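You operate a simulated robot arm through the tools that you are given. There is no shell and no other tool. Be economical: measure what you need, move in short steps, check, and stop when the job is done.

Carry out the task below with a simulated robot arm. There is one attempt and no reset: what you move stays moved.

Task
Fit the circuit board the teal tag names and tighten both thumb screws.
Fine: the cover strip goes in the blue tray; the board sits fully down first; the other board stays put. Set down upright: rack cover strip.

The check looks at the end state, three seconds after you hand in, the way a careful person would. Anything else that was tipped, shoved, dropped, spilled or broken makes it a failure. Lids that push on must go on centred and level and be pressed home; caps that screw on are set level and turned clockwise until they are tight.

Robot
A 6-joint arm with a two-finger parallel gripper, fixed in place. Base frame: the origin is at the foot of the arm, x ahead of it, y to its left, z up; the work surface is at about z = 800. Lengths are in mm, angles in degrees, forces in N, time in s.
With the tool pointing down near the work surface it reaches from about 260 to 680 mm from the base axis. Its first joint turns from -66.0 to 66.0 degrees. Payload 2.9 kg.
The TCP is the grasp point between the finger pads, 30 mm short of the fingertips. In the tool frame z runs along the fingers and y along their closing line. Largest opening 110 mm; finger width 20, thickness 10; the body of the gripper, 48 by 112 mm, starts 55 mm behind the TCP.
Orientation is that of the tool frame in the base frame, as a unit quaternion [x, y, z, w]. With the fingers straight down and closing along the base's y, the tool's x points along the base's -x, its y along +y and its z along -z.

Tools
- The arm moves only by the tool move_arm. Its arguments are lists of equal length, an entry for each row: "xyz": the shift along the tool's x, y, z in mm, a list of three; "turn": the turn, a rotation vector about the tool's x, y, z in rad, a list of three. In form: {"xyz": [[x, y, z], ...], "turn": [[rx, ry, rz], ...]}. A call has 1 to 10 rows; each row shifts and turns the commanded pose from where the row before left it, along the tool's axes as they then stand. "claw" is the gripper command, from -1 (shut) to 1 (fully open), values between in proportion, set as the call begins (left out, the last holds). Each row takes 0.2 s and may step no farther than 50 mm and 8.6 degrees from the row before; otherwise, or with a gripper value out of range, the whole call is refused. Where a pose cannot be reached the arm comes as near as it can. A force on the tool above 40 N (or 10 N above the force at the start of the call, whichever is more), or a blocked arm, ends the call early, and 0.2 s more pass. Each finger travels about 108 mm/s and halts on what it meets, pressing with about 24 N; the grip force reading is that of the motor and also rises with nothing between the fingers. The clock runs only during rows and for 0.2 s after the last one: add rows that do not move to give the fingers time. It gives the time, the measured TCP pose, the force on the tool (base axes), the opening and the grip force at its end, in the units of the frame above (readings bear some noise), with the torque about the TCP (base axes, N m) and any sound that the robot's microphone picked up.
- Cameras (640 x 400 px; columns grow to the right, rows downward): "scene" is fixed at [68.9, 437.2, 1399.8]; the picture's right is [-0.75, -0.66, 0.00], its down [-0.37, 0.43, -0.82] and it looks along [0.54, -0.62, -0.57] (base axes); focal length 322 px, centre (320, 200). "wrist" rides on the gripper at [72, 17, -103] in the tool frame; the picture's right is [-0.23, 0.97, 0.00], its down [-0.76, -0.18, -0.62] and it looks along [-0.61, -0.14, 0.78] (tool axes); focal length 222 px, centre (320, 200). There is no depth. A picture from a camera that has moved, and an enlarged one, comes with that camera's place and axes in the base frame and with its lens. The place of the scene camera against the robot may be out by one fixed shift of up to 25 mm in any direction.
- capture(camera): a new picture of that camera. No time passes.
- inspect(camera, box): a new picture of the part [left, top, right, bottom] of that camera's present view, enlarged. No time passes.
- sign_off(): hands the job in; it is judged then, once.

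Work in short steps. Places have to be worked out from the pictures, the camera data and where the tool is seen: move nearer, look again, correct. Check each grasp and each placing, and mend what went wrong. You have 120 turns and 68 pictures in all, those below and enlarged ones among them. Open the gripper and draw the arm clear of the work before you hand the job in, unless the task says otherwise; then end with one line.

The tools are called after ">>>" by a JSON object that holds its "method" and its "body". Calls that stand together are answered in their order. move_arm: Moves the arm, as the interface text tells. Its arguments: {"type":"object","properties":{"xyz":{"type":"array"},"turn":{"type":"array"},"claw":{"type":"number"}},"required":["xyz","turn"]} The other tools are called the same way: capture (camera) takes a picture; inspect (camera, box) takes an enlarged picture of a part of a camera's view; sign_off () hands the job in.

At the start:

```text
time_s: 0.0
tcp_pos: [428.8, 163.0, 1203.8]
orientation: [0.001, 1.0, 0.0, 0.0]
force: [-0.1, 1.1, 0.4]
torque: [0.0, -0.04, 0.01]
width: 110.1
grasp_force: 0.0
```

scene: 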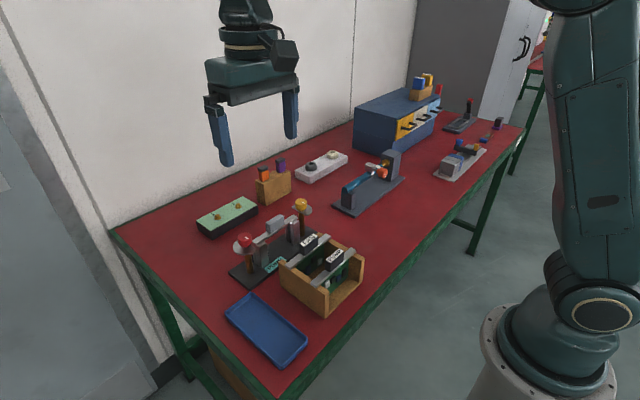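
wrist: 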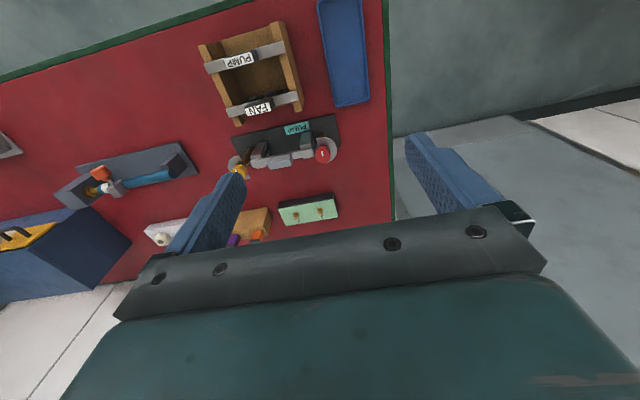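

I'll enlarge the work area in both views to understand the fixture, the boards and the tags.

>>> {"method": "inspect", "body": {"camera": "scene", "box": [180, 150, 380, 375]}}

>>> {"method": "inspect", "body": {"camera": "wrist", "box": [190, 0, 390, 230]}}

```text
1.78 times, centred on (280, 262) of scene
camera zoom: at [68.9, 437.2, 1399.8], right [-0.75, -0.66, 0.0], down [-0.37, 0.43, -0.82], along [0.54, -0.62, -0.57], focal length 572 px, centre (391, 89)
```

zoom: 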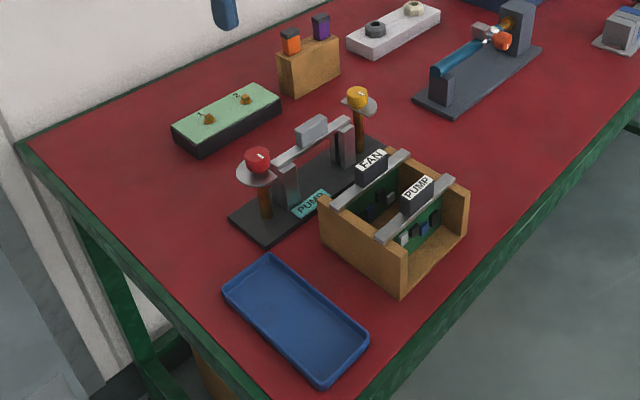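

```text
1.74 times, centred on (290, 115) of wrist
camera zoom: at [354.9, 179.4, 1305.9], right [0.23, 0.97, 0.0], down [0.76, -0.18, 0.62], along [0.61, -0.14, -0.78], focal length 386 px, centre (372, 348)
```

zoom: 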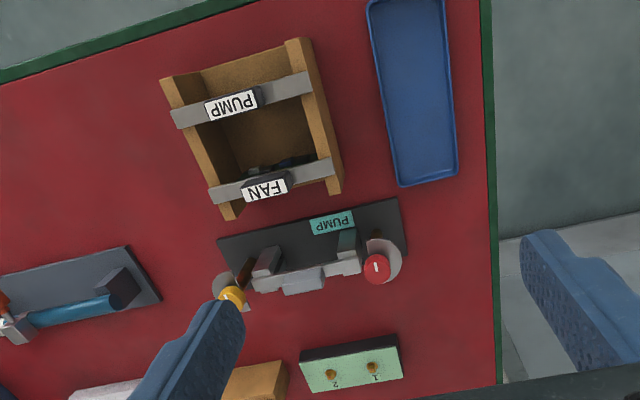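

The teal tag says PUMP. Estimates so far are the rack near x≈555, y≈50, the PUMP board near x≈370, y≈47, and the tray near (409, 216). I'll move closer for a better look.

>>> {"method": "move_arm", "body": {"xyz": [[15, -21, 31], [15, -21, 31], [15, -21, 31], [15, -21, 31]], "turn": [[0, 0, 0], [0, 0, 0], [0, 0, 0], [0, 0, 0]]}}

>>> {"method": "capture", "body": {"camera": "wrist"}}

```text
time_s: 1.0
tcp_pos: [368.7, 78.1, 1077.9]
orientation: [0.0, 1.0, 0.0, 0.0]
force: [0.1, -0.4, -0.2]
torque: [0.03, -0.02, 0.0]
width: 110.0
grasp_force: 0.0
```

```text
63 pictures are left
camera wrist: at [295.3, 95.7, 1180.0], right [0.23, 0.97, 0.0], down [0.76, -0.18, 0.62], along [0.61, -0.14, -0.78], focal length 222 px, centre (320, 200)
```

wrist: 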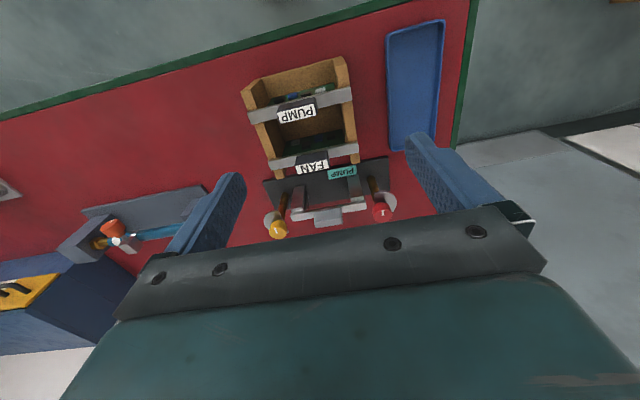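

>>> {"method": "inspect", "body": {"camera": "wrist", "box": [230, 130, 420, 250]}}

>>> {"method": "inspect", "body": {"camera": "scene", "box": [220, 190, 320, 290]}}

>>> {"method": "inspect", "body": {"camera": "wrist", "box": [230, 40, 420, 180]}}

```text
3.33 times, centred on (325, 190) of wrist
camera zoom: at [295.3, 95.7, 1180.0], right [0.23, 0.97, 0.0], down [0.76, -0.18, 0.62], along [0.61, -0.14, -0.78], focal length 740 px, centre (303, 233)
```

zoom: 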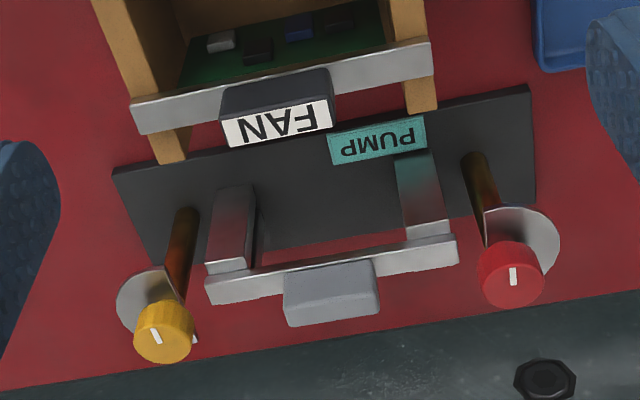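

```text
4.00 times, centred on (270, 240) of scene
camera zoom: at [68.9, 437.2, 1399.8], right [-0.75, -0.66, 0.0], down [-0.37, 0.43, -0.82], along [0.54, -0.62, -0.57], focal length 1288 px, centre (520, 40)
```

zoom: 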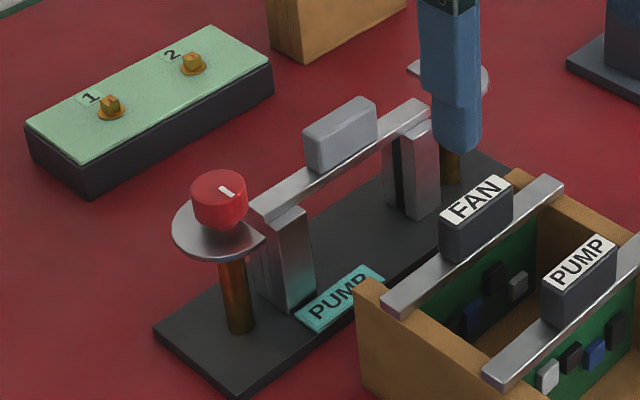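

```text
2.86 times, centred on (325, 110) of wrist
camera zoom: at [295.3, 95.7, 1180.0], right [0.23, 0.97, 0.0], down [0.76, -0.18, 0.62], along [0.61, -0.14, -0.78], focal length 635 px, centre (306, 457)
```

zoom: 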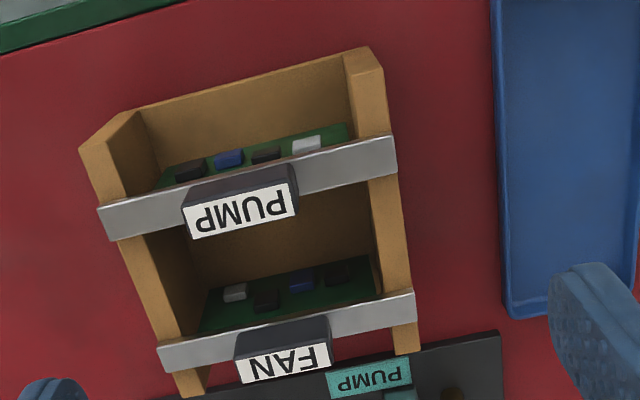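

Each screw carries a half disc that currently faces outward, so the cover strip is free. Triangulation puts its handle at about (552, 52, 903). I'll move above it and turn the tool so the jaws close along x.

>>> {"method": "move_arm", "body": {"xyz": [[-36.6, -5.2, 9.6], [-36.6, -5.2, 9.6], [-36.6, -5.2, 9.6], [-36.6, -5.2, 9.6], [-36.6, -5.2, 9.6]], "turn": [[0, 0, 0], [0, 0, 0], [0, 0, 0], [0, 0, 0], [0, 0, 0]]}}

>>> {"method": "move_arm", "body": {"xyz": [[0, 0, 0], [0, 0, 0], [0, 0, 0], [0, 0, 0], [0, 0, 0], [0, 0, 0], [0, 0, 0], [0, 0, 0], [0, 0, 0], [0, 0, 0]], "turn": [[0, 0, -0.149], [0, 0, -0.149], [0, 0, -0.149], [0, 0, -0.149], [0, 0, -0.149], [0, 0, -0.149], [0, 0, -0.149], [0, 0, -0.149], [0, 0, -0.149], [0, 0, -0.149]]}}

>>> {"method": "move_arm", "body": {"xyz": [[0, 0, 0]], "turn": [[0, 0, -0.0808]]}}

>>> {"method": "capture", "body": {"camera": "wrist"}}

>>> {"method": "capture", "body": {"camera": "scene"}}

```text
time_s: 2.2
tcp_pos: [552.4, 50.6, 1030.5]
orientation: [0.0, 1.0, 0.0, 0.0]
force: [0.7, -0.2, -0.5]
torque: [0.01, 0.01, 0.0]
width: 110.1
grasp_force: 0.0
```

```text
time_s: 4.4
tcp_pos: [552.1, 51.2, 1030.8]
orientation: [-0.679, 0.734, 0.0, 0.0]
force: [-0.3, 0.8, -1.4]
torque: [-0.02, -0.01, -0.01]
width: 110.3
grasp_force: 0.2
```

```text
time_s: 4.8
tcp_pos: [551.7, 52.4, 1030.4]
orientation: [0.708, -0.706, 0.001, -0.001]
force: [1.0, -0.6, 0.2]
torque: [-0.01, -0.02, -0.01]
width: 110.1
grasp_force: 0.0
```

```text
59 pictures are left
camera wrist: at [533.3, -20.0, 1134.3], right [-0.97, 0.23, 0.0], down [0.18, 0.76, 0.62], along [0.14, 0.61, -0.78], focal length 222 px, centre (320, 200)
```

wrist: 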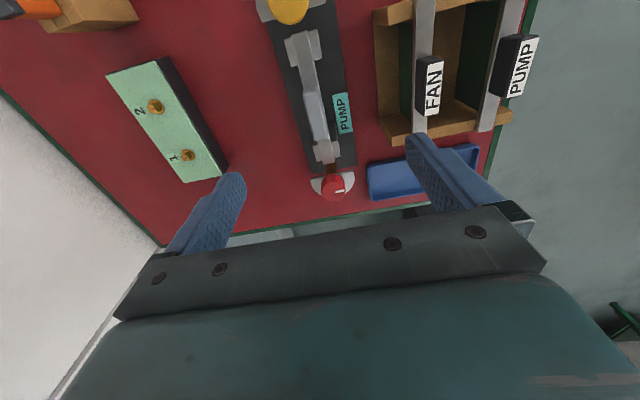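

```text
58 pictures are left
```

scene: 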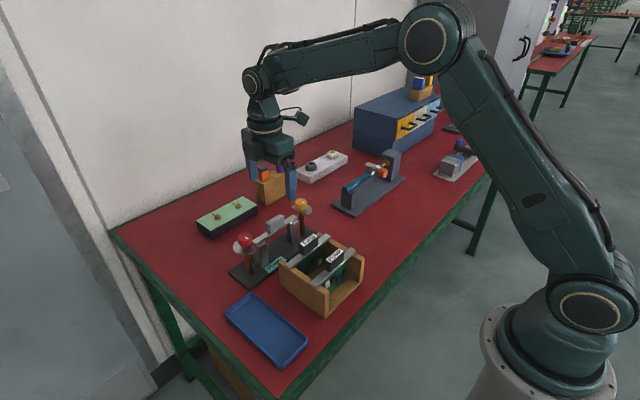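

The handle is roughly under the tool. I'll enlarge this view to get exact measurements of the strip and discs.

>>> {"method": "inspect", "body": {"camera": "wrist", "box": [240, 0, 400, 210]}}

```text
1.90 times, centred on (320, 105) of wrist
camera zoom: at [533.3, -20.0, 1134.3], right [-0.97, 0.23, 0.0], down [0.18, 0.76, 0.62], along [0.14, 0.61, -0.78], focal length 423 px, centre (320, 381)
```

zoom: 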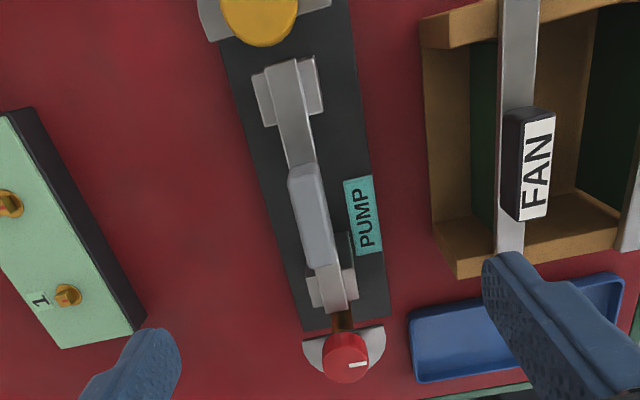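

Handle measures about 15 mm wide, 50 mm long, centred near (553, 51). I'll come down to just above it and look again for fine alignment.

>>> {"method": "move_arm", "body": {"xyz": [[0, 0, 35], [0, 0, 35]], "turn": [[0, 0, 0], [0, 0, 0]], "claw": -0.1}}

>>> {"method": "inspect", "body": {"camera": "wrist", "box": [220, 50, 420, 220]}}

```text
time_s: 5.4
tcp_pos: [551.2, 52.8, 961.4]
orientation: [0.708, -0.707, 0.001, 0.001]
force: [-1.0, 0.6, 0.2]
torque: [0.01, 0.01, -0.02]
width: 49.4
grasp_force: 0.0
```

```text
2.35 times, centred on (320, 135) of wrist
camera zoom: at [532.6, -18.9, 1064.6], right [-0.97, 0.23, 0.0], down [0.18, 0.76, 0.62], along [0.14, 0.61, -0.78], focal length 523 px, centre (320, 353)
```

zoom: 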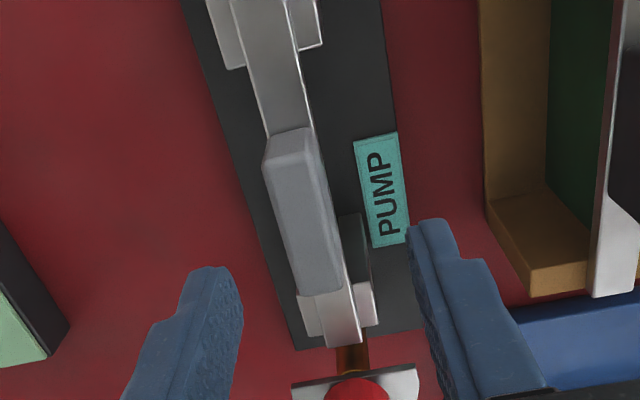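

Bar yaw is about 0.5–1° and it is centred near (552, 50), so the fingers straddle it well. I'll descend to put the tips beside the handle, then close.

>>> {"method": "move_arm", "body": {"xyz": [[1, 0, 25], [1.5, -0.5, 26], [0, 0, 0]], "turn": [[0, 0, 0], [0, 0, 0], [0, 0, 0]]}}

>>> {"method": "move_arm", "body": {"xyz": [[0, 0, 0], [0, 0, 0], [0, 0, 0]], "turn": [[0, 0, 0], [0, 0, 0], [0, 0, 0]], "claw": -1}}

>>> {"method": "inspect", "body": {"camera": "wrist", "box": [220, 50, 420, 240]}}

```text
time_s: 6.2
tcp_pos: [554.1, 48.8, 909.6]
orientation: [0.707, -0.707, -0.001, -0.001]
force: [-0.1, 0.7, -0.4]
torque: [0.01, 0.0, 0.0]
width: 49.4
grasp_force: 0.1
```

```text
time_s: 7.0
tcp_pos: [554.7, 48.5, 910.0]
orientation: [-0.707, 0.707, 0.0, 0.0]
force: [-0.2, -0.3, -0.1]
torque: [0.01, 0.02, 0.0]
width: 15.6
grasp_force: 24.1
```

```text
2.11 times, centred on (320, 145) of wrist
camera zoom: at [535.3, -23.1, 1013.5], right [-0.97, 0.23, 0.0], down [0.18, 0.76, 0.62], along [0.14, 0.61, -0.78], focal length 468 px, centre (320, 316)
```

zoom: 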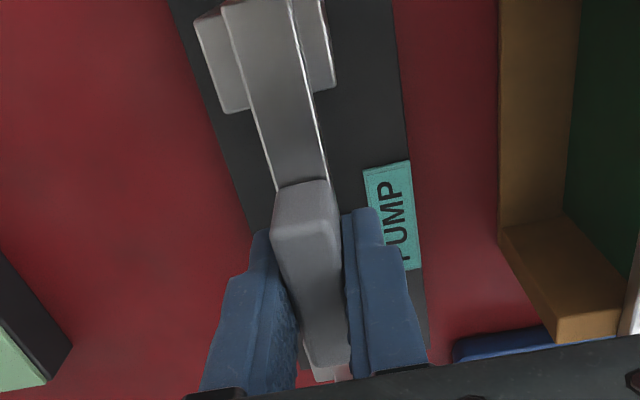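

The handle is gripped at 15.6 mm. I'll lift it straight up.

>>> {"method": "move_arm", "body": {"xyz": [[0, 0, -10], [0, 0, -20], [0, 0, -30], [0, 0, -30]], "turn": [[0, 0, 0], [0, 0, 0], [0, 0, 0], [0, 0, 0]]}}

>>> {"method": "capture", "body": {"camera": "wrist"}}

>>> {"method": "inspect", "body": {"camera": "scene", "box": [200, 160, 360, 370]}}

```text
time_s: 8.0
tcp_pos: [552.2, 49.0, 1000.8]
orientation: [-0.707, 0.707, 0.0, -0.001]
force: [-0.3, 0.7, 0.2]
torque: [0.01, 0.0, 0.0]
width: 15.6
grasp_force: 24.5
```

```text
54 pictures are left
camera wrist: at [533.8, -23.4, 1104.1], right [-0.97, 0.23, 0.0], down [0.18, 0.76, 0.62], along [0.14, 0.61, -0.78], focal length 222 px, centre (320, 200)
```

wrist: 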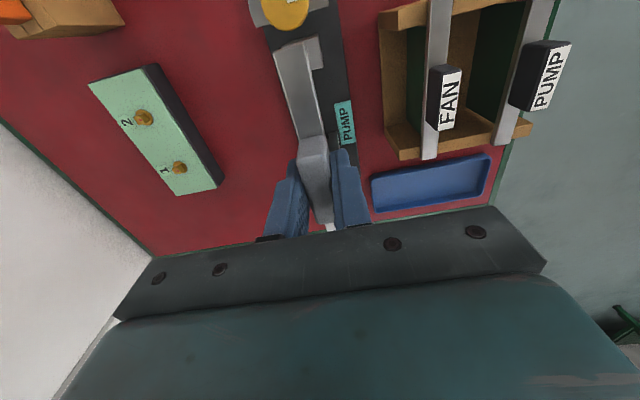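

```text
1.90 times, centred on (280, 265) of scene
camera zoom: at [68.9, 437.2, 1399.8], right [-0.75, -0.66, 0.0], down [-0.37, 0.43, -0.82], along [0.54, -0.62, -0.57], focal length 613 px, centre (396, 76)
```

zoom: 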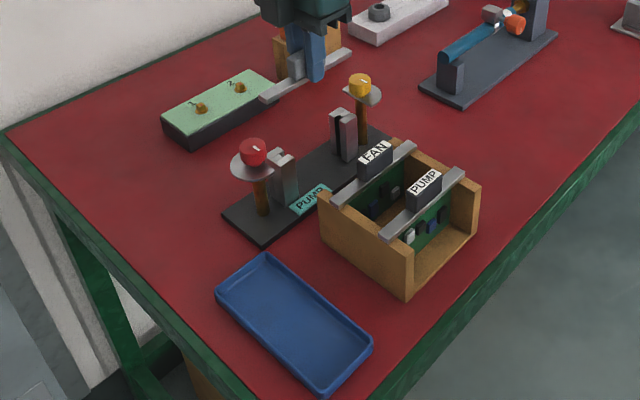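

The strip is free, but the fingertips extend below its underside, so it would drop when released in the tray. I'll set it back on the posts and regrip about 11 mm higher.

>>> {"method": "move_arm", "body": {"xyz": [[0, 0, 30], [0, 0, 30], [0, 0, 20], [0, 0, 9.5], [0, 0, 0]], "turn": [[0, 0, 0], [0, 0, 0], [0, 0, 0], [0, 0, 0], [0, 0, 0]]}}

>>> {"method": "move_arm", "body": {"xyz": [[0, 0, 0], [0, 0, 0], [0, 0, -10], [0, 0, 0]], "turn": [[0, 0, 0], [0, 0, 0], [0, 0, 0], [0, 0, 0]], "claw": -0.5}}

>>> {"method": "move_arm", "body": {"xyz": [[0, 0, 0], [0, 0, 0], [0, 0, 0]], "turn": [[0, 0, 0], [0, 0, 0], [0, 0, 0]], "claw": -1}}

>>> {"method": "move_arm", "body": {"xyz": [[0, 0, -10], [0, 0, -20], [0, 0, -30], [0, 0, -30]], "turn": [[0, 0, 0], [0, 0, 0], [0, 0, 0], [0, 0, 0]]}}

>>> {"method": "inspect", "body": {"camera": "scene", "box": [220, 140, 320, 240]}}

```text
time_s: 9.2
tcp_pos: [551.5, 48.4, 911.0]
orientation: [0.707, -0.707, 0.0, 0.0]
force: [-0.4, -0.6, 0.8]
torque: [0.06, 0.05, -0.01]
width: 15.4
grasp_force: 23.9
```

```text
time_s: 10.2
tcp_pos: [550.8, 48.0, 920.9]
orientation: [-0.707, 0.707, 0.0, 0.0]
force: [-0.2, 0.1, -0.9]
torque: [0.02, 0.01, -0.04]
width: 27.6
grasp_force: 0.0
```

```text
time_s: 11.0
tcp_pos: [551.4, 48.5, 920.4]
orientation: [0.708, -0.707, -0.001, 0.001]
force: [-0.5, 0.0, 0.3]
torque: [0.02, -0.02, 0.0]
width: 15.1
grasp_force: 23.8
```

```text
time_s: 12.0
tcp_pos: [552.7, 49.3, 1011.3]
orientation: [0.707, -0.707, 0.0, 0.0]
force: [0.3, -0.7, -0.4]
torque: [0.06, -0.02, 0.01]
width: 15.2
grasp_force: 24.0
```

```text
4.00 times, centred on (270, 190) of scene
camera zoom: at [68.9, 437.2, 1399.8], right [-0.75, -0.66, 0.0], down [-0.37, 0.43, -0.82], along [0.54, -0.62, -0.57], focal length 1288 px, centre (520, 240)
```

zoom: 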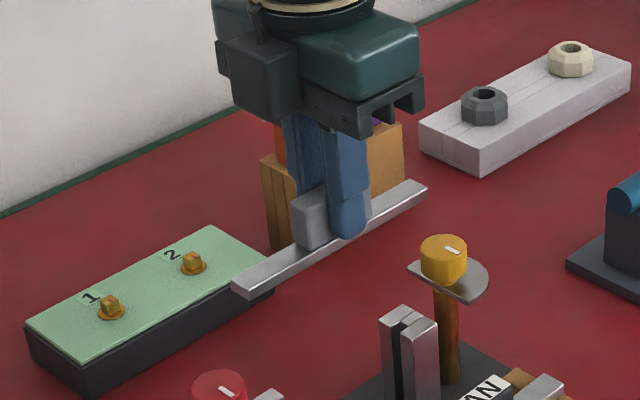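

Good grip with the tip level with the bar. I'll rotate back 90° so the strip lies along x, then move above the tray centre near (418, 218).

>>> {"method": "move_arm", "body": {"xyz": [[0, 0, 0], [0, 0, 0], [0, 0, 0], [0, 0, 0], [0, 0, 0], [0, 0, 0], [0, 0, 0], [0, 0, 0], [0, 0, 0], [0, 0, 0]], "turn": [[0, 0, 0.149], [0, 0, 0.149], [0, 0, 0.149], [0, 0, 0.149], [0, 0, 0.149], [0, 0, 0.149], [0, 0, 0.149], [0, 0, 0.149], [0, 0, 0.149], [0, 0, 0.149]]}}

>>> {"method": "move_arm", "body": {"xyz": [[0, 0, 0], [26.8, 33.8, 0], [26.8, 33.8, 0], [26.8, 33.8, 0], [26.8, 33.8, 0], [26.8, 33.8, 0], [0, 0, 40], [0, 0, 40]], "turn": [[0, 0, 0.0808], [0, 0, 0], [0, 0, 0], [0, 0, 0], [0, 0, 0], [0, 0, 0], [0, 0, 0], [0, 0, 0]]}}

>>> {"method": "capture", "body": {"camera": "wrist"}}

>>> {"method": "inspect", "body": {"camera": "scene", "box": [200, 220, 360, 390]}}

```text
time_s: 14.2
tcp_pos: [552.6, 49.4, 1010.6]
orientation: [-0.039, 0.999, 0.0, 0.0]
force: [0.7, -0.4, -1.8]
torque: [0.0, 0.0, 0.02]
width: 15.1
grasp_force: 23.9
```

```text
time_s: 16.0
tcp_pos: [419.3, 219.0, 928.2]
orientation: [0.001, 1.0, 0.0, 0.0]
force: [-0.7, -0.2, -0.3]
torque: [-0.03, 0.02, 0.01]
width: 14.7
grasp_force: 24.6
```

```text
51 pictures are left
camera wrist: at [345.6, 236.9, 1030.8], right [0.23, 0.97, 0.0], down [0.76, -0.18, 0.62], along [0.61, -0.14, -0.78], focal length 222 px, centre (320, 200)
```

wrist: 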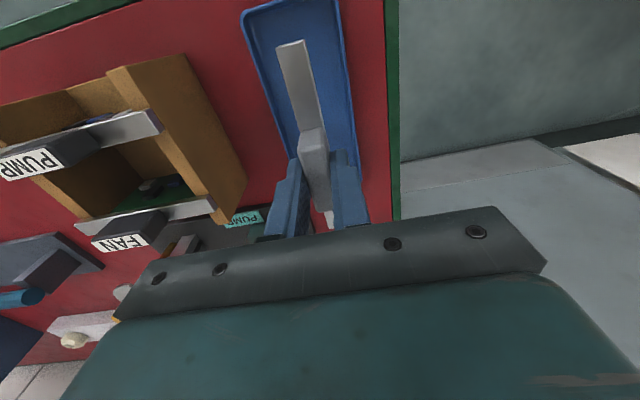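

```text
2.35 times, centred on (280, 305) of scene
camera zoom: at [68.9, 437.2, 1399.8], right [-0.75, -0.66, 0.0], down [-0.37, 0.43, -0.82], along [0.54, -0.62, -0.57], focal length 758 px, centre (414, -47)
```

zoom: 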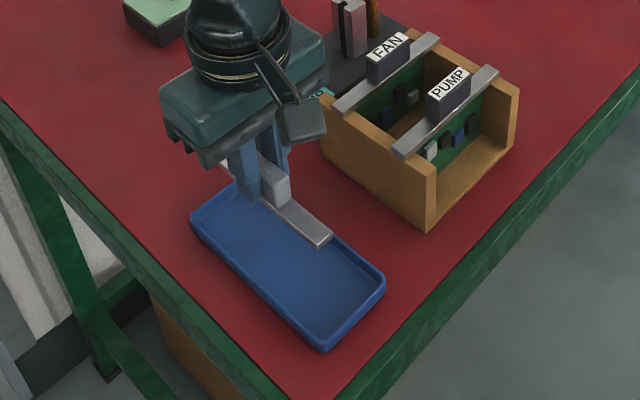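

The strip is above the tray and aligned with it. I'll lower it 75 mm, then in small steps until contact.

>>> {"method": "move_arm", "body": {"xyz": [[0, -2, 40], [0, 0, 30], [0, 0, 4], [0, 0, 0]], "turn": [[0, 0, 0], [0, 0, 0], [0, 0, 0], [0, 0, 0]]}}

>>> {"method": "inspect", "body": {"camera": "scene", "box": [220, 260, 320, 370]}}

```text
time_s: 17.0
tcp_pos: [418.8, 217.7, 856.4]
orientation: [-0.001, 1.0, 0.0, -0.001]
force: [0.0, -1.0, -0.1]
torque: [-0.03, 0.0, -0.02]
width: 15.2
grasp_force: 24.0
```

```text
3.64 times, centred on (270, 315) of scene
camera zoom: at [68.9, 437.2, 1399.8], right [-0.75, -0.66, 0.0], down [-0.37, 0.43, -0.82], along [0.54, -0.62, -0.57], focal length 1171 px, centre (502, -218)
```

zoom: 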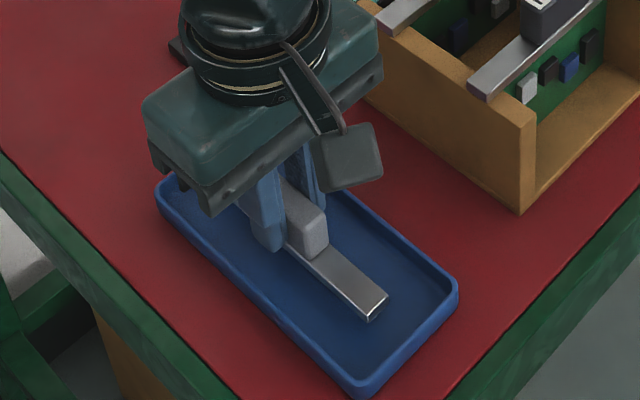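

Now I'll take small steps down until the strip touches the tray floor.

>>> {"method": "move_arm", "body": {"xyz": [[0, 0, 4], [0, 0, 4], [0, 0, 4], [0, 0, 2], [0, 0, 2], [0, 0, 2], [0, 0, 2], [0, 0, 1], [0, 0, 1], [0, 0, 1]], "turn": [[0, 0, 0], [0, 0, 0], [0, 0, 0], [0, 0, 0], [0, 0, 0], [0, 0, 0], [0, 0, 0], [0, 0, 0], [0, 0, 0], [0, 0, 0]]}}

```text
time_s: 18.2
tcp_pos: [419.3, 217.5, 845.4]
orientation: [0.0, 1.0, 0.001, 0.001]
force: [0.5, 0.5, 3.9]
torque: [-0.01, 0.24, -0.02]
width: 15.0
grasp_force: 23.9
stopped in row 5: the force on the tool passed its limit at 46 N (the readings are from after the stop); the commanded pose is now the measured one
```

Contact was firm at TCP z ≈ 845 with the strip seated on the tray floor. I'll open modestly and rise straight up.

>>> {"method": "move_arm", "body": {"xyz": [[0, 0, 0], [0, 0, 0], [0, 0, -20], [0, 0, -40], [0, 0, -40], [0, 0, -40]], "turn": [[0, 0, 0], [0, 0, 0], [0, 0, 0], [0, 0, 0], [0, 0, 0], [0, 0, 0]], "claw": -0.4}}

>>> {"method": "capture", "body": {"camera": "wrist"}}

```text
time_s: 19.6
tcp_pos: [419.9, 218.2, 983.8]
orientation: [0.0, 1.0, 0.0, 0.0]
force: [0.0, 0.7, -0.2]
torque: [0.0, -0.01, -0.01]
width: 33.1
grasp_force: 0.0
```

```text
48 pictures are left
camera wrist: at [346.3, 236.5, 1087.6], right [0.23, 0.97, 0.0], down [0.76, -0.18, 0.62], along [0.61, -0.14, -0.78], focal length 222 px, centre (320, 200)
```

wrist: 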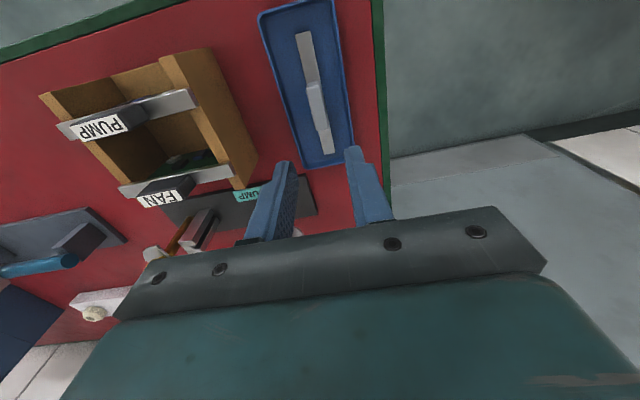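

The strip lies upright in the tray. Next I'll move above the PUMP board near (370, 47) and turn the jaws to close along x.

>>> {"method": "move_arm", "body": {"xyz": [[10, -34.2, -8], [10, -34.2, -8], [10, -34.2, -8], [10, -34.2, -6], [10, -34.2, 0]], "turn": [[0, 0, 0], [0, 0, 0], [0, 0, 0], [0, 0, 0], [0, 0, 0]]}}

>>> {"method": "move_arm", "body": {"xyz": [[0, 0, 0], [0, 0, 0], [0, 0, 0], [0, 0, 0], [0, 0, 0], [0, 0, 0], [0, 0, 0], [0, 0, 0], [0, 0, 0], [0, 0, 0]], "turn": [[0, 0, -0.149], [0, 0, -0.149], [0, 0, -0.149], [0, 0, -0.149], [0, 0, -0.149], [0, 0, -0.149], [0, 0, -0.149], [0, 0, -0.149], [0, 0, -0.149], [0, 0, -0.149]]}}

>>> {"method": "move_arm", "body": {"xyz": [[0, 0, 0]], "turn": [[0, 0, -0.0808]]}}

>>> {"method": "inspect", "body": {"camera": "wrist", "box": [200, 0, 440, 220]}}

```text
time_s: 20.8
tcp_pos: [368.0, 46.3, 1013.9]
orientation: [0.0, 1.0, 0.0, 0.001]
force: [0.4, 0.1, -0.5]
torque: [0.02, -0.02, -0.01]
width: 33.1
grasp_force: 0.1
```

```text
time_s: 23.0
tcp_pos: [368.3, 45.9, 1015.0]
orientation: [-0.68, 0.733, -0.001, 0.001]
force: [-0.6, -0.4, 0.0]
torque: [0.0, 0.0, 0.02]
width: 33.0
grasp_force: 0.1
```

```text
time_s: 23.4
tcp_pos: [369.0, 46.0, 1015.4]
orientation: [0.708, -0.706, 0.001, -0.001]
force: [1.0, 0.0, 0.6]
torque: [0.02, 0.0, -0.03]
width: 33.2
grasp_force: 0.1
```

```text
1.82 times, centred on (320, 110) of wrist
camera zoom: at [350.0, -26.0, 1116.9], right [-0.97, 0.23, 0.0], down [0.18, 0.76, 0.62], along [0.14, 0.61, -0.78], focal length 404 px, centre (320, 364)
```

zoom: 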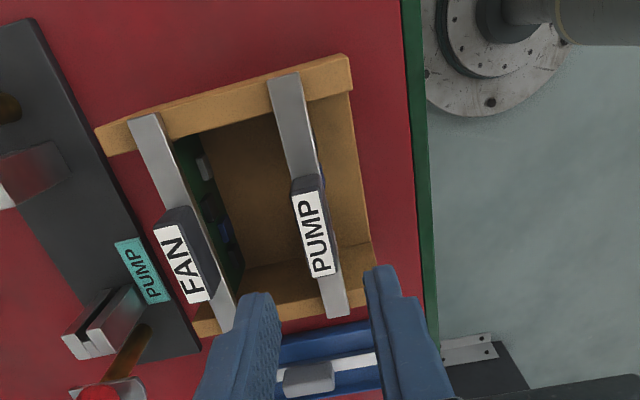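

The PUMP handle top is near (369.5, 50.5, 911) and its bar yaw is about 0.4°. I'll lower to just above it and check finger alignment.

>>> {"method": "move_arm", "body": {"xyz": [[-2, 0, 30], [-2, 0, 30]], "turn": [[0, 0, 0], [0, 0, 0]], "claw": -0.2}}

>>> {"method": "inspect", "body": {"camera": "wrist", "box": [220, 50, 420, 220]}}

```text
time_s: 24.0
tcp_pos: [369.3, 52.9, 954.4]
orientation: [0.707, -0.707, 0.001, -0.001]
force: [-0.6, 0.5, 0.3]
torque: [0.0, 0.0, 0.0]
width: 43.8
grasp_force: 0.1
```

```text
2.35 times, centred on (320, 135) of wrist
camera zoom: at [349.8, -20.1, 1056.7], right [-0.97, 0.23, 0.0], down [0.18, 0.76, 0.62], along [0.14, 0.61, -0.78], focal length 523 px, centre (320, 353)
```

zoom: 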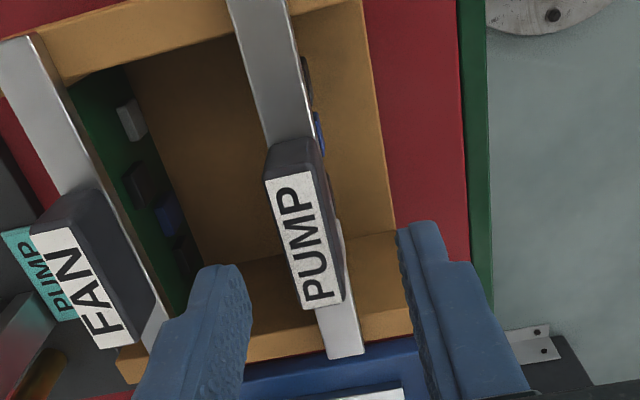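

Handle centre is at about (371, 48.5). I'll correct by +1.5 mm in x and −3.5 mm in y, descend 35 mm, and grip.

>>> {"method": "move_arm", "body": {"xyz": [[3.5, -1.5, 17], [0, 0, 18], [0, 0, 0]], "turn": [[0, 0, 0.008], [0, 0, 0], [0, 0, 0]]}}

>>> {"method": "move_arm", "body": {"xyz": [[0, 0, 0], [0, 0, 0], [0, 0, 0]], "turn": [[0, 0, 0], [0, 0, 0], [0, 0, 0]], "claw": -1}}

>>> {"method": "inspect", "body": {"camera": "wrist", "box": [220, 50, 420, 240]}}

```text
time_s: 24.8
tcp_pos: [369.0, 48.0, 918.9]
orientation: [-0.704, 0.71, -0.001, 0.0]
force: [0.0, 0.7, 0.1]
torque: [-0.01, -0.01, -0.04]
width: 44.3
grasp_force: 0.1
```

```text
time_s: 25.6
tcp_pos: [369.3, 48.8, 918.3]
orientation: [-0.705, 0.71, -0.001, 0.001]
force: [0.4, 0.1, -0.1]
torque: [-0.03, 0.0, -0.01]
width: 15.6
grasp_force: 23.7
```

```text
2.11 times, centred on (320, 145) of wrist
camera zoom: at [350.0, -23.8, 1021.0], right [-0.97, 0.23, 0.0], down [0.18, 0.76, 0.62], along [0.15, 0.61, -0.78], focal length 468 px, centre (320, 316)
```

zoom: 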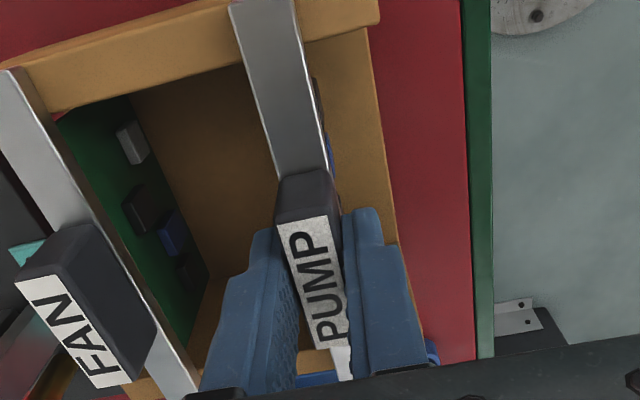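

The PUMP handle is gripped at 15.6 mm. I'll lift it straight up in small then larger steps.

>>> {"method": "move_arm", "body": {"xyz": [[0, 0, -10], [0, 0, -20], [0, 0, -30], [0, 0, -40], [0, 0, -40]], "turn": [[0, 0, 0], [0, 0, 0], [0, 0, 0], [0, 0, 0], [0, 0, 0]]}}

>>> {"method": "capture", "body": {"camera": "wrist"}}

>>> {"method": "inspect", "body": {"camera": "scene", "box": [200, 150, 400, 330]}}

```text
time_s: 26.8
tcp_pos: [368.2, 47.7, 1059.6]
orientation: [-0.705, 0.709, 0.0, 0.0]
force: [-0.1, 0.7, -0.7]
torque: [0.03, -0.01, 0.03]
width: 15.3
grasp_force: 24.1
```

```text
44 pictures are left
camera wrist: at [349.1, -24.0, 1162.8], right [-0.97, 0.23, 0.0], down [0.18, 0.76, 0.62], along [0.15, 0.61, -0.78], focal length 222 px, centre (320, 200)
```

wrist: 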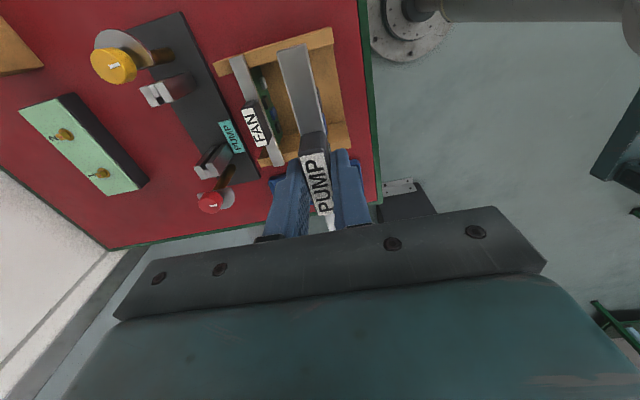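

```text
2.22 times, centred on (300, 240) of scene
camera zoom: at [68.9, 437.2, 1399.8], right [-0.75, -0.66, 0.0], down [-0.37, 0.43, -0.82], along [0.54, -0.62, -0.57], focal length 716 px, centre (364, 111)
```

zoom: 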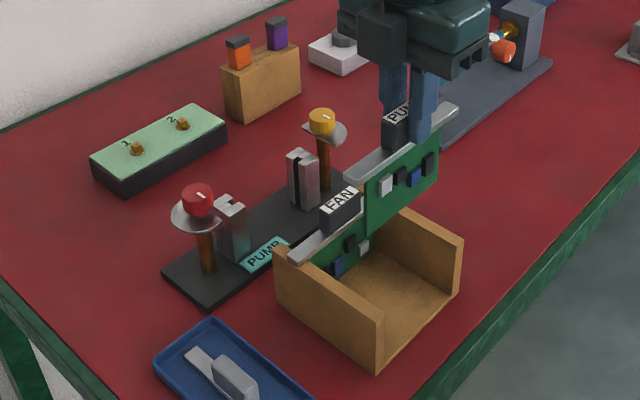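

The board is free and the FAN board stayed put. I'll carry it +183 mm in x to hover over the rack.

>>> {"method": "move_arm", "body": {"xyz": [[0, -40, 0], [0, -40, 0], [0, -40, 0], [0, -40, 0], [-2, -23, 0], [0, 0, 0]], "turn": [[0, 0, 0], [0, 0, 0], [0, 0, 0], [0, 0, 0], [0, 0, 0], [0, 0, 0]]}}

>>> {"method": "inspect", "body": {"camera": "wrist", "box": [220, 0, 420, 240]}}

>>> {"method": "inspect", "body": {"camera": "scene", "box": [220, 150, 320, 290]}}

```text
time_s: 28.2
tcp_pos: [551.2, 49.0, 1060.3]
orientation: [-0.704, 0.71, 0.0, 0.001]
force: [0.3, -0.1, -0.8]
torque: [0.0, 0.01, 0.01]
width: 15.7
grasp_force: 23.9
```

```text
1.67 times, centred on (320, 120) of wrist
camera zoom: at [532.6, -23.7, 1163.7], right [-0.97, 0.23, 0.0], down [0.18, 0.76, 0.62], along [0.15, 0.61, -0.78], focal length 370 px, centre (320, 333)
```

zoom: 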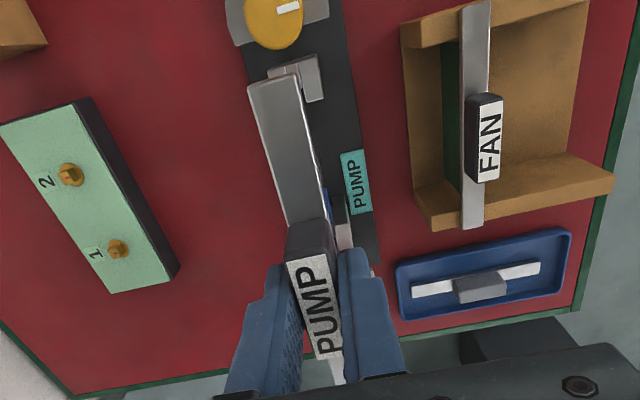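

```text
2.86 times, centred on (270, 220) of scene
camera zoom: at [68.9, 437.2, 1399.8], right [-0.75, -0.66, 0.0], down [-0.37, 0.43, -0.82], along [0.54, -0.62, -0.57], focal length 920 px, centre (463, 143)
```

zoom: 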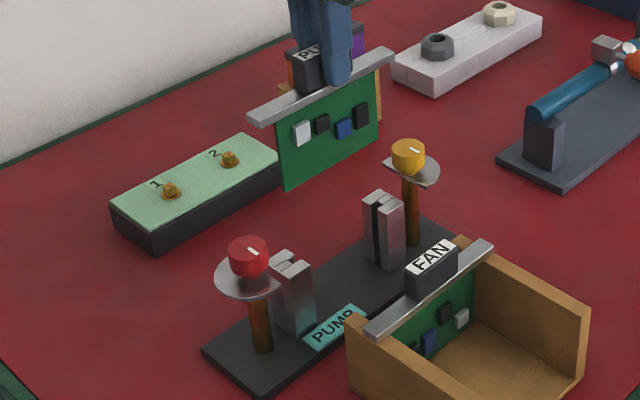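

The board hovers with about 55 mm of PCB below the bar. I'll lower it to about 10–15 mm above the post tops, then zoom both cameras in on the slots.

>>> {"method": "move_arm", "body": {"xyz": [[0, 0, 35], [0, 0, 30], [0, 0, 0]], "turn": [[0, 0, 0], [0, 0, 0], [0, 0, 0]]}}

>>> {"method": "inspect", "body": {"camera": "scene", "box": [240, 190, 310, 250]}}

>>> {"method": "inspect", "body": {"camera": "wrist", "box": [250, 0, 390, 120]}}

```text
time_s: 29.0
tcp_pos: [551.8, 47.0, 995.3]
orientation: [-0.705, 0.709, 0.0, 0.0]
force: [-0.2, 0.5, -1.4]
torque: [0.0, 0.03, 0.03]
width: 15.5
grasp_force: 24.3
```

```text
6.67 times, centred on (275, 220) of scene
camera zoom: at [68.9, 437.2, 1399.8], right [-0.75, -0.66, 0.0], down [-0.37, 0.43, -0.82], along [0.54, -0.62, -0.57], focal length 2147 px, centre (620, 67)
```

zoom: 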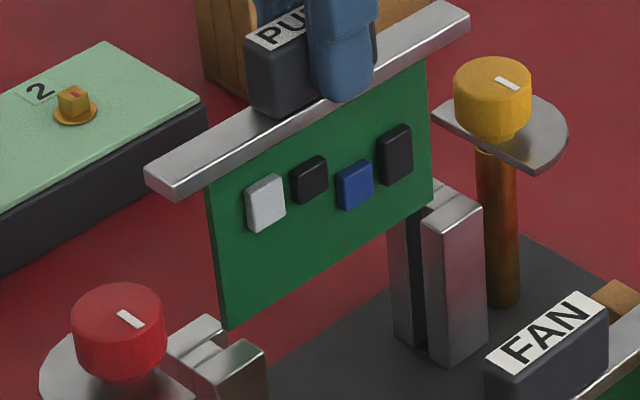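

```text
3.33 times, centred on (320, 60) of wrist
camera zoom: at [533.1, -24.8, 1097.8], right [-0.97, 0.23, 0.0], down [0.18, 0.76, 0.62], along [0.15, 0.61, -0.78], focal length 740 px, centre (320, 667)
```

zoom: 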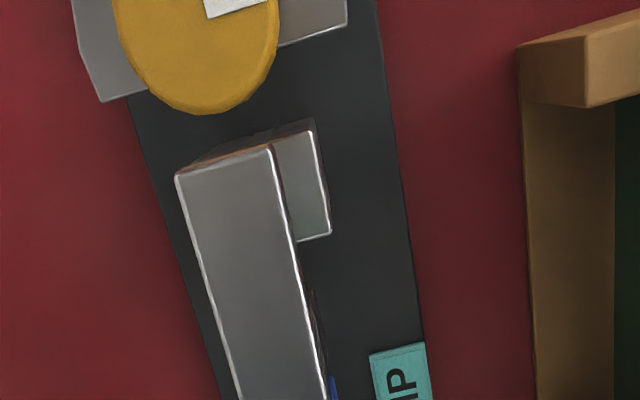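

Very clear view. I'll zoom in tighter on each post's slot to compute the alignment.

>>> {"method": "inspect", "body": {"camera": "scene", "box": [250, 222, 286, 252]}}

>>> {"method": "inspect", "body": {"camera": "scene", "box": [276, 206, 306, 236]}}

```text
13.33 times, centred on (268, 237) of scene
camera zoom: at [68.9, 437.2, 1399.8], right [-0.75, -0.66, 0.0], down [-0.37, 0.43, -0.82], along [0.54, -0.62, -0.57], focal length 4294 px, centre (1013, -293)
```

zoom: 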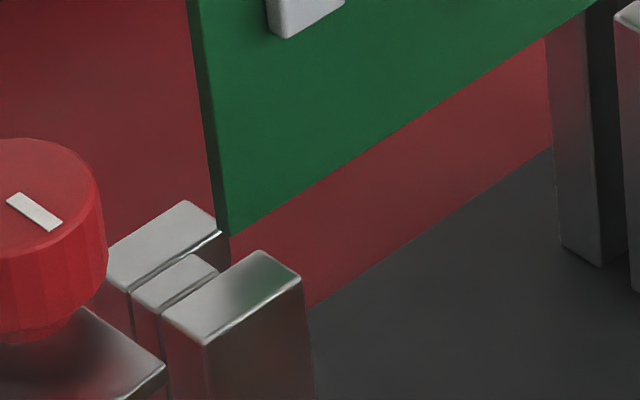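

```text
13.33 times, centred on (291, 221) of scene
camera zoom: at [68.9, 437.2, 1399.8], right [-0.75, -0.66, 0.0], down [-0.37, 0.43, -0.82], along [0.54, -0.62, -0.57], focal length 4294 px, centre (707, -80)
```

zoom: 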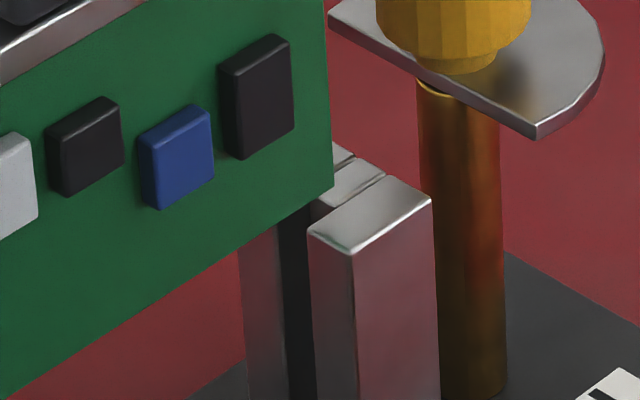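

Both cameras suggest the board needs about +3 mm in x, with y already centred in the slots to about 1 mm. I'll shift +3 mm, lower 4 mm, and look again.

>>> {"method": "move_arm", "body": {"xyz": [[0, -3, 0], [0, 0, 4], [0, 0, 0]], "turn": [[0, 0, 0], [0, 0, 0], [0, 0, 0]]}}

>>> {"method": "inspect", "body": {"camera": "scene", "box": [250, 222, 286, 252]}}

>>> {"method": "inspect", "body": {"camera": "scene", "box": [276, 206, 306, 236]}}

```text
time_s: 29.8
tcp_pos: [556.6, 46.7, 991.7]
orientation: [-0.705, 0.709, -0.001, 0.001]
force: [-0.4, 0.1, -1.1]
torque: [0.02, 0.03, -0.01]
width: 15.6
grasp_force: 24.2
```

```text
13.33 times, centred on (268, 237) of scene
camera zoom: at [68.9, 437.2, 1399.8], right [-0.75, -0.66, 0.0], down [-0.37, 0.43, -0.82], along [0.54, -0.62, -0.57], focal length 4294 px, centre (1013, -293)
```

zoom: 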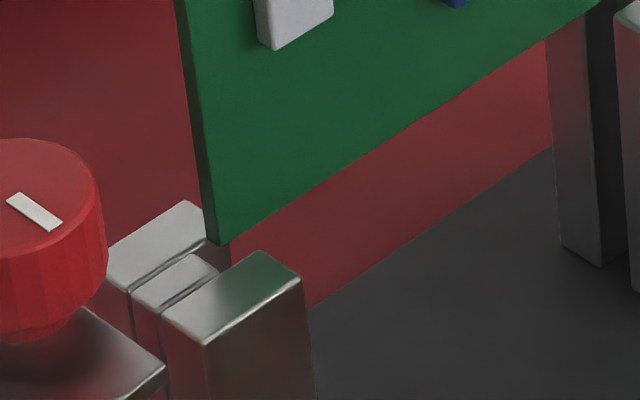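

```text
13.33 times, centred on (291, 221) of scene
camera zoom: at [68.9, 437.2, 1399.8], right [-0.75, -0.66, 0.0], down [-0.37, 0.43, -0.82], along [0.54, -0.62, -0.57], focal length 4294 px, centre (707, -80)
```

zoom: 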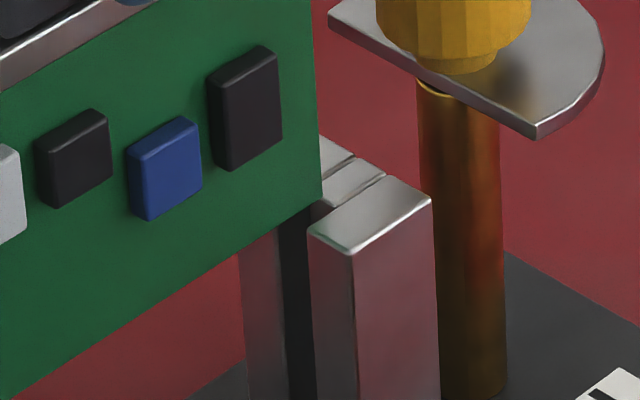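

The scene view alone cannot separate height from x. I'll use the wrist camera to measure bar x against the slot, whose centre I computed at x≈553.2.

>>> {"method": "inspect", "body": {"camera": "wrist", "box": [250, 0, 390, 120]}}

>>> {"method": "inspect", "body": {"camera": "wrist", "box": [250, 110, 390, 240]}}

```text
3.33 times, centred on (320, 60) of wrist
camera zoom: at [536.4, -24.7, 1093.5], right [-0.97, 0.23, 0.0], down [0.18, 0.76, 0.62], along [0.15, 0.61, -0.78], focal length 740 px, centre (320, 667)
```

zoom: 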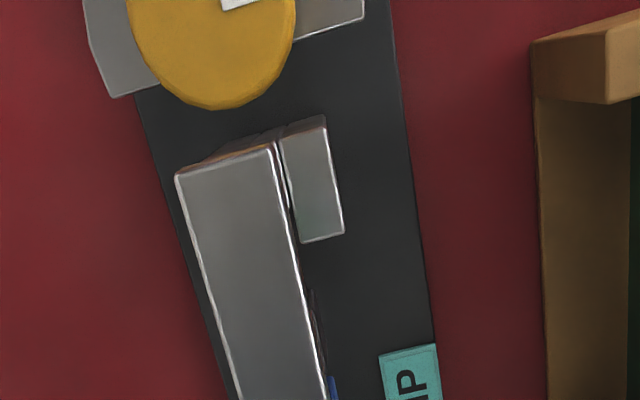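

```text
3.08 times, centred on (320, 175) of wrist
camera zoom: at [536.4, -24.7, 1093.5], right [-0.97, 0.23, 0.0], down [0.18, 0.76, 0.62], along [0.15, 0.61, -0.78], focal length 684 px, centre (320, 277)
```

zoom: 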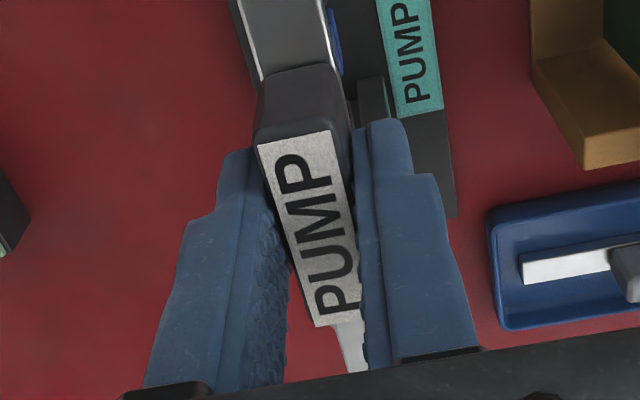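

Now it is consistent: the bar centre is at x≈553 against slot 553, and the PCB bottom is about 3.6 mm above the posts, centred in y. I'll descend gently by 12 mm and check.

>>> {"method": "move_arm", "body": {"xyz": [[0, 0, 3], [0, 0, 3], [0, 0, 3], [0, 0, 3], [0, 0, 0]], "turn": [[0, 0, 0], [0, 0, 0], [0, 0, 0], [0, 0, 0], [0, 0, 0]]}}

>>> {"method": "inspect", "body": {"camera": "scene", "box": [250, 200, 310, 250]}}

```text
time_s: 31.0
tcp_pos: [556.7, 46.6, 978.2]
orientation: [-0.705, 0.71, 0.0, 0.0]
force: [-0.6, 0.0, -1.7]
torque: [0.02, 0.0, 0.01]
width: 15.5
grasp_force: 24.1
```

```text
8.00 times, centred on (280, 225) of scene
camera zoom: at [68.9, 437.2, 1399.8], right [-0.75, -0.66, 0.0], down [-0.37, 0.43, -0.82], along [0.54, -0.62, -0.57], focal length 2576 px, centre (640, 0)
```

zoom: 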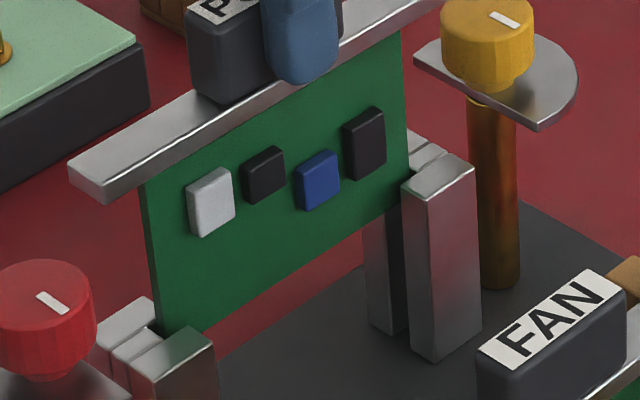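

The PCB has entered both slots with no contact force. I'll continue down.

>>> {"method": "move_arm", "body": {"xyz": [[0, 0, 6], [0, 0, 6], [0, 0, 6], [0, 0, 6], [0, 0, 6], [0, 0, 6], [0, 0, 0]], "turn": [[0, 0, 0], [0, 0, 0], [0, 0, 0], [0, 0, 0], [0, 0, 0], [0, 0, 0], [0, 0, 0]]}}

>>> {"method": "inspect", "body": {"camera": "scene", "box": [240, 200, 310, 260]}}

```text
time_s: 32.6
tcp_pos: [556.0, 46.4, 943.3]
orientation: [-0.705, 0.709, -0.001, 0.0]
force: [1.2, 3.6, -0.2]
torque: [0.2, 0.0, 0.0]
width: 15.8
grasp_force: 24.1
```

```text
6.67 times, centred on (275, 230) of scene
camera zoom: at [68.9, 437.2, 1399.8], right [-0.75, -0.66, 0.0], down [-0.37, 0.43, -0.82], along [0.54, -0.62, -0.57], focal length 2147 px, centre (620, 0)
```

zoom: 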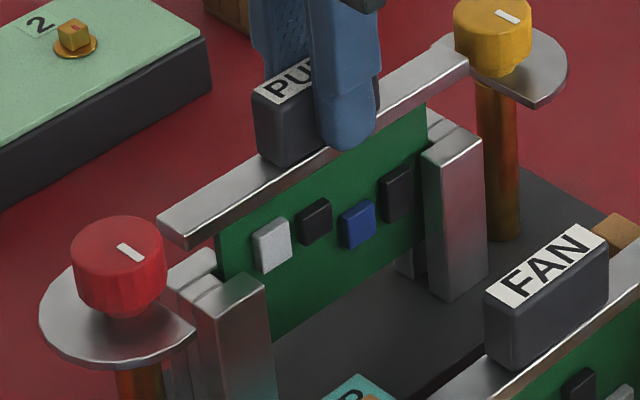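

A +3.6 N sideways force suggests the PCB edge is rubbing the yellow-side slot wall. I'll ease 1.2 mm toward +y and check the force.

>>> {"method": "move_arm", "body": {"xyz": [[-1.2, 0, 0], [0, 0, 0]], "turn": [[0, 0, 0], [0, 0, 0]]}}

```text
time_s: 33.2
tcp_pos: [555.0, 47.6, 941.5]
orientation: [-0.704, 0.71, 0.0, 0.0]
force: [0.5, 0.1, -0.8]
torque: [-0.03, -0.04, 0.0]
width: 15.5
grasp_force: 24.3
```

The side force is gone. I'll go down in small steps until it seats.

>>> {"method": "move_arm", "body": {"xyz": [[0, 0, 4], [0, 0, 4], [0, 0, 3], [0, 0, 2], [0, 0, 2], [0, 0, 0]], "turn": [[0, 0, 0], [0, 0, 0], [0, 0, 0], [0, 0, 0], [0, 0, 0], [0, 0, 0]]}}

>>> {"method": "inspect", "body": {"camera": "scene", "box": [240, 200, 310, 260]}}

```text
time_s: 34.6
tcp_pos: [557.0, 48.4, 926.5]
orientation: [-0.704, 0.71, 0.0, 0.0]
force: [-0.8, 0.4, -1.4]
torque: [-0.01, 0.01, 0.02]
width: 15.4
grasp_force: 24.0
```

```text
6.67 times, centred on (275, 230) of scene
camera zoom: at [68.9, 437.2, 1399.8], right [-0.75, -0.66, 0.0], down [-0.37, 0.43, -0.82], along [0.54, -0.62, -0.57], focal length 2147 px, centre (620, 0)
```

zoom: 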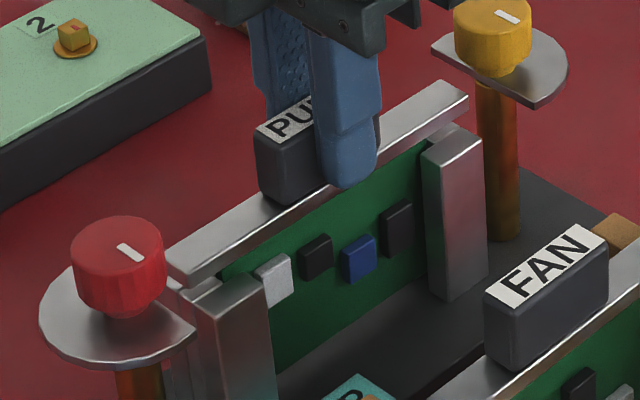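

The bar is still several millimetres above the posts. I'll continue in 2 mm steps to contact.

>>> {"method": "move_arm", "body": {"xyz": [[0, 0, 2], [0, 0, 2], [0, 0, 2], [0, 0, 1], [0, 0, 1], [0, 0, 1], [0, 0, 1], [0, 0, 1], [0, 0, 0]], "turn": [[0, 0, 0], [0, 0, 0], [0, 0, 0], [0, 0, 0], [0, 0, 0], [0, 0, 0], [0, 0, 0], [0, 0, 0], [0, 0, 0]]}}

>>> {"method": "inspect", "body": {"camera": "scene", "box": [240, 200, 310, 260]}}

```text
time_s: 36.6
tcp_pos: [556.9, 49.2, 918.7]
orientation: [-0.705, 0.71, -0.001, 0.002]
force: [-3.0, 3.4, 24.6]
torque: [0.12, 0.27, 0.17]
width: 15.4
grasp_force: 23.8
```

```text
6.67 times, centred on (275, 230) of scene
camera zoom: at [68.4, 437.2, 1399.8], right [-0.75, -0.66, 0.0], down [-0.37, 0.43, -0.82], along [0.54, -0.62, -0.57], focal length 2147 px, centre (620, 0)
```

zoom: 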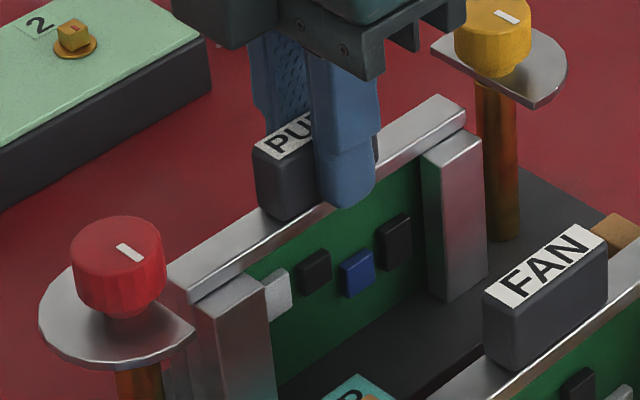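

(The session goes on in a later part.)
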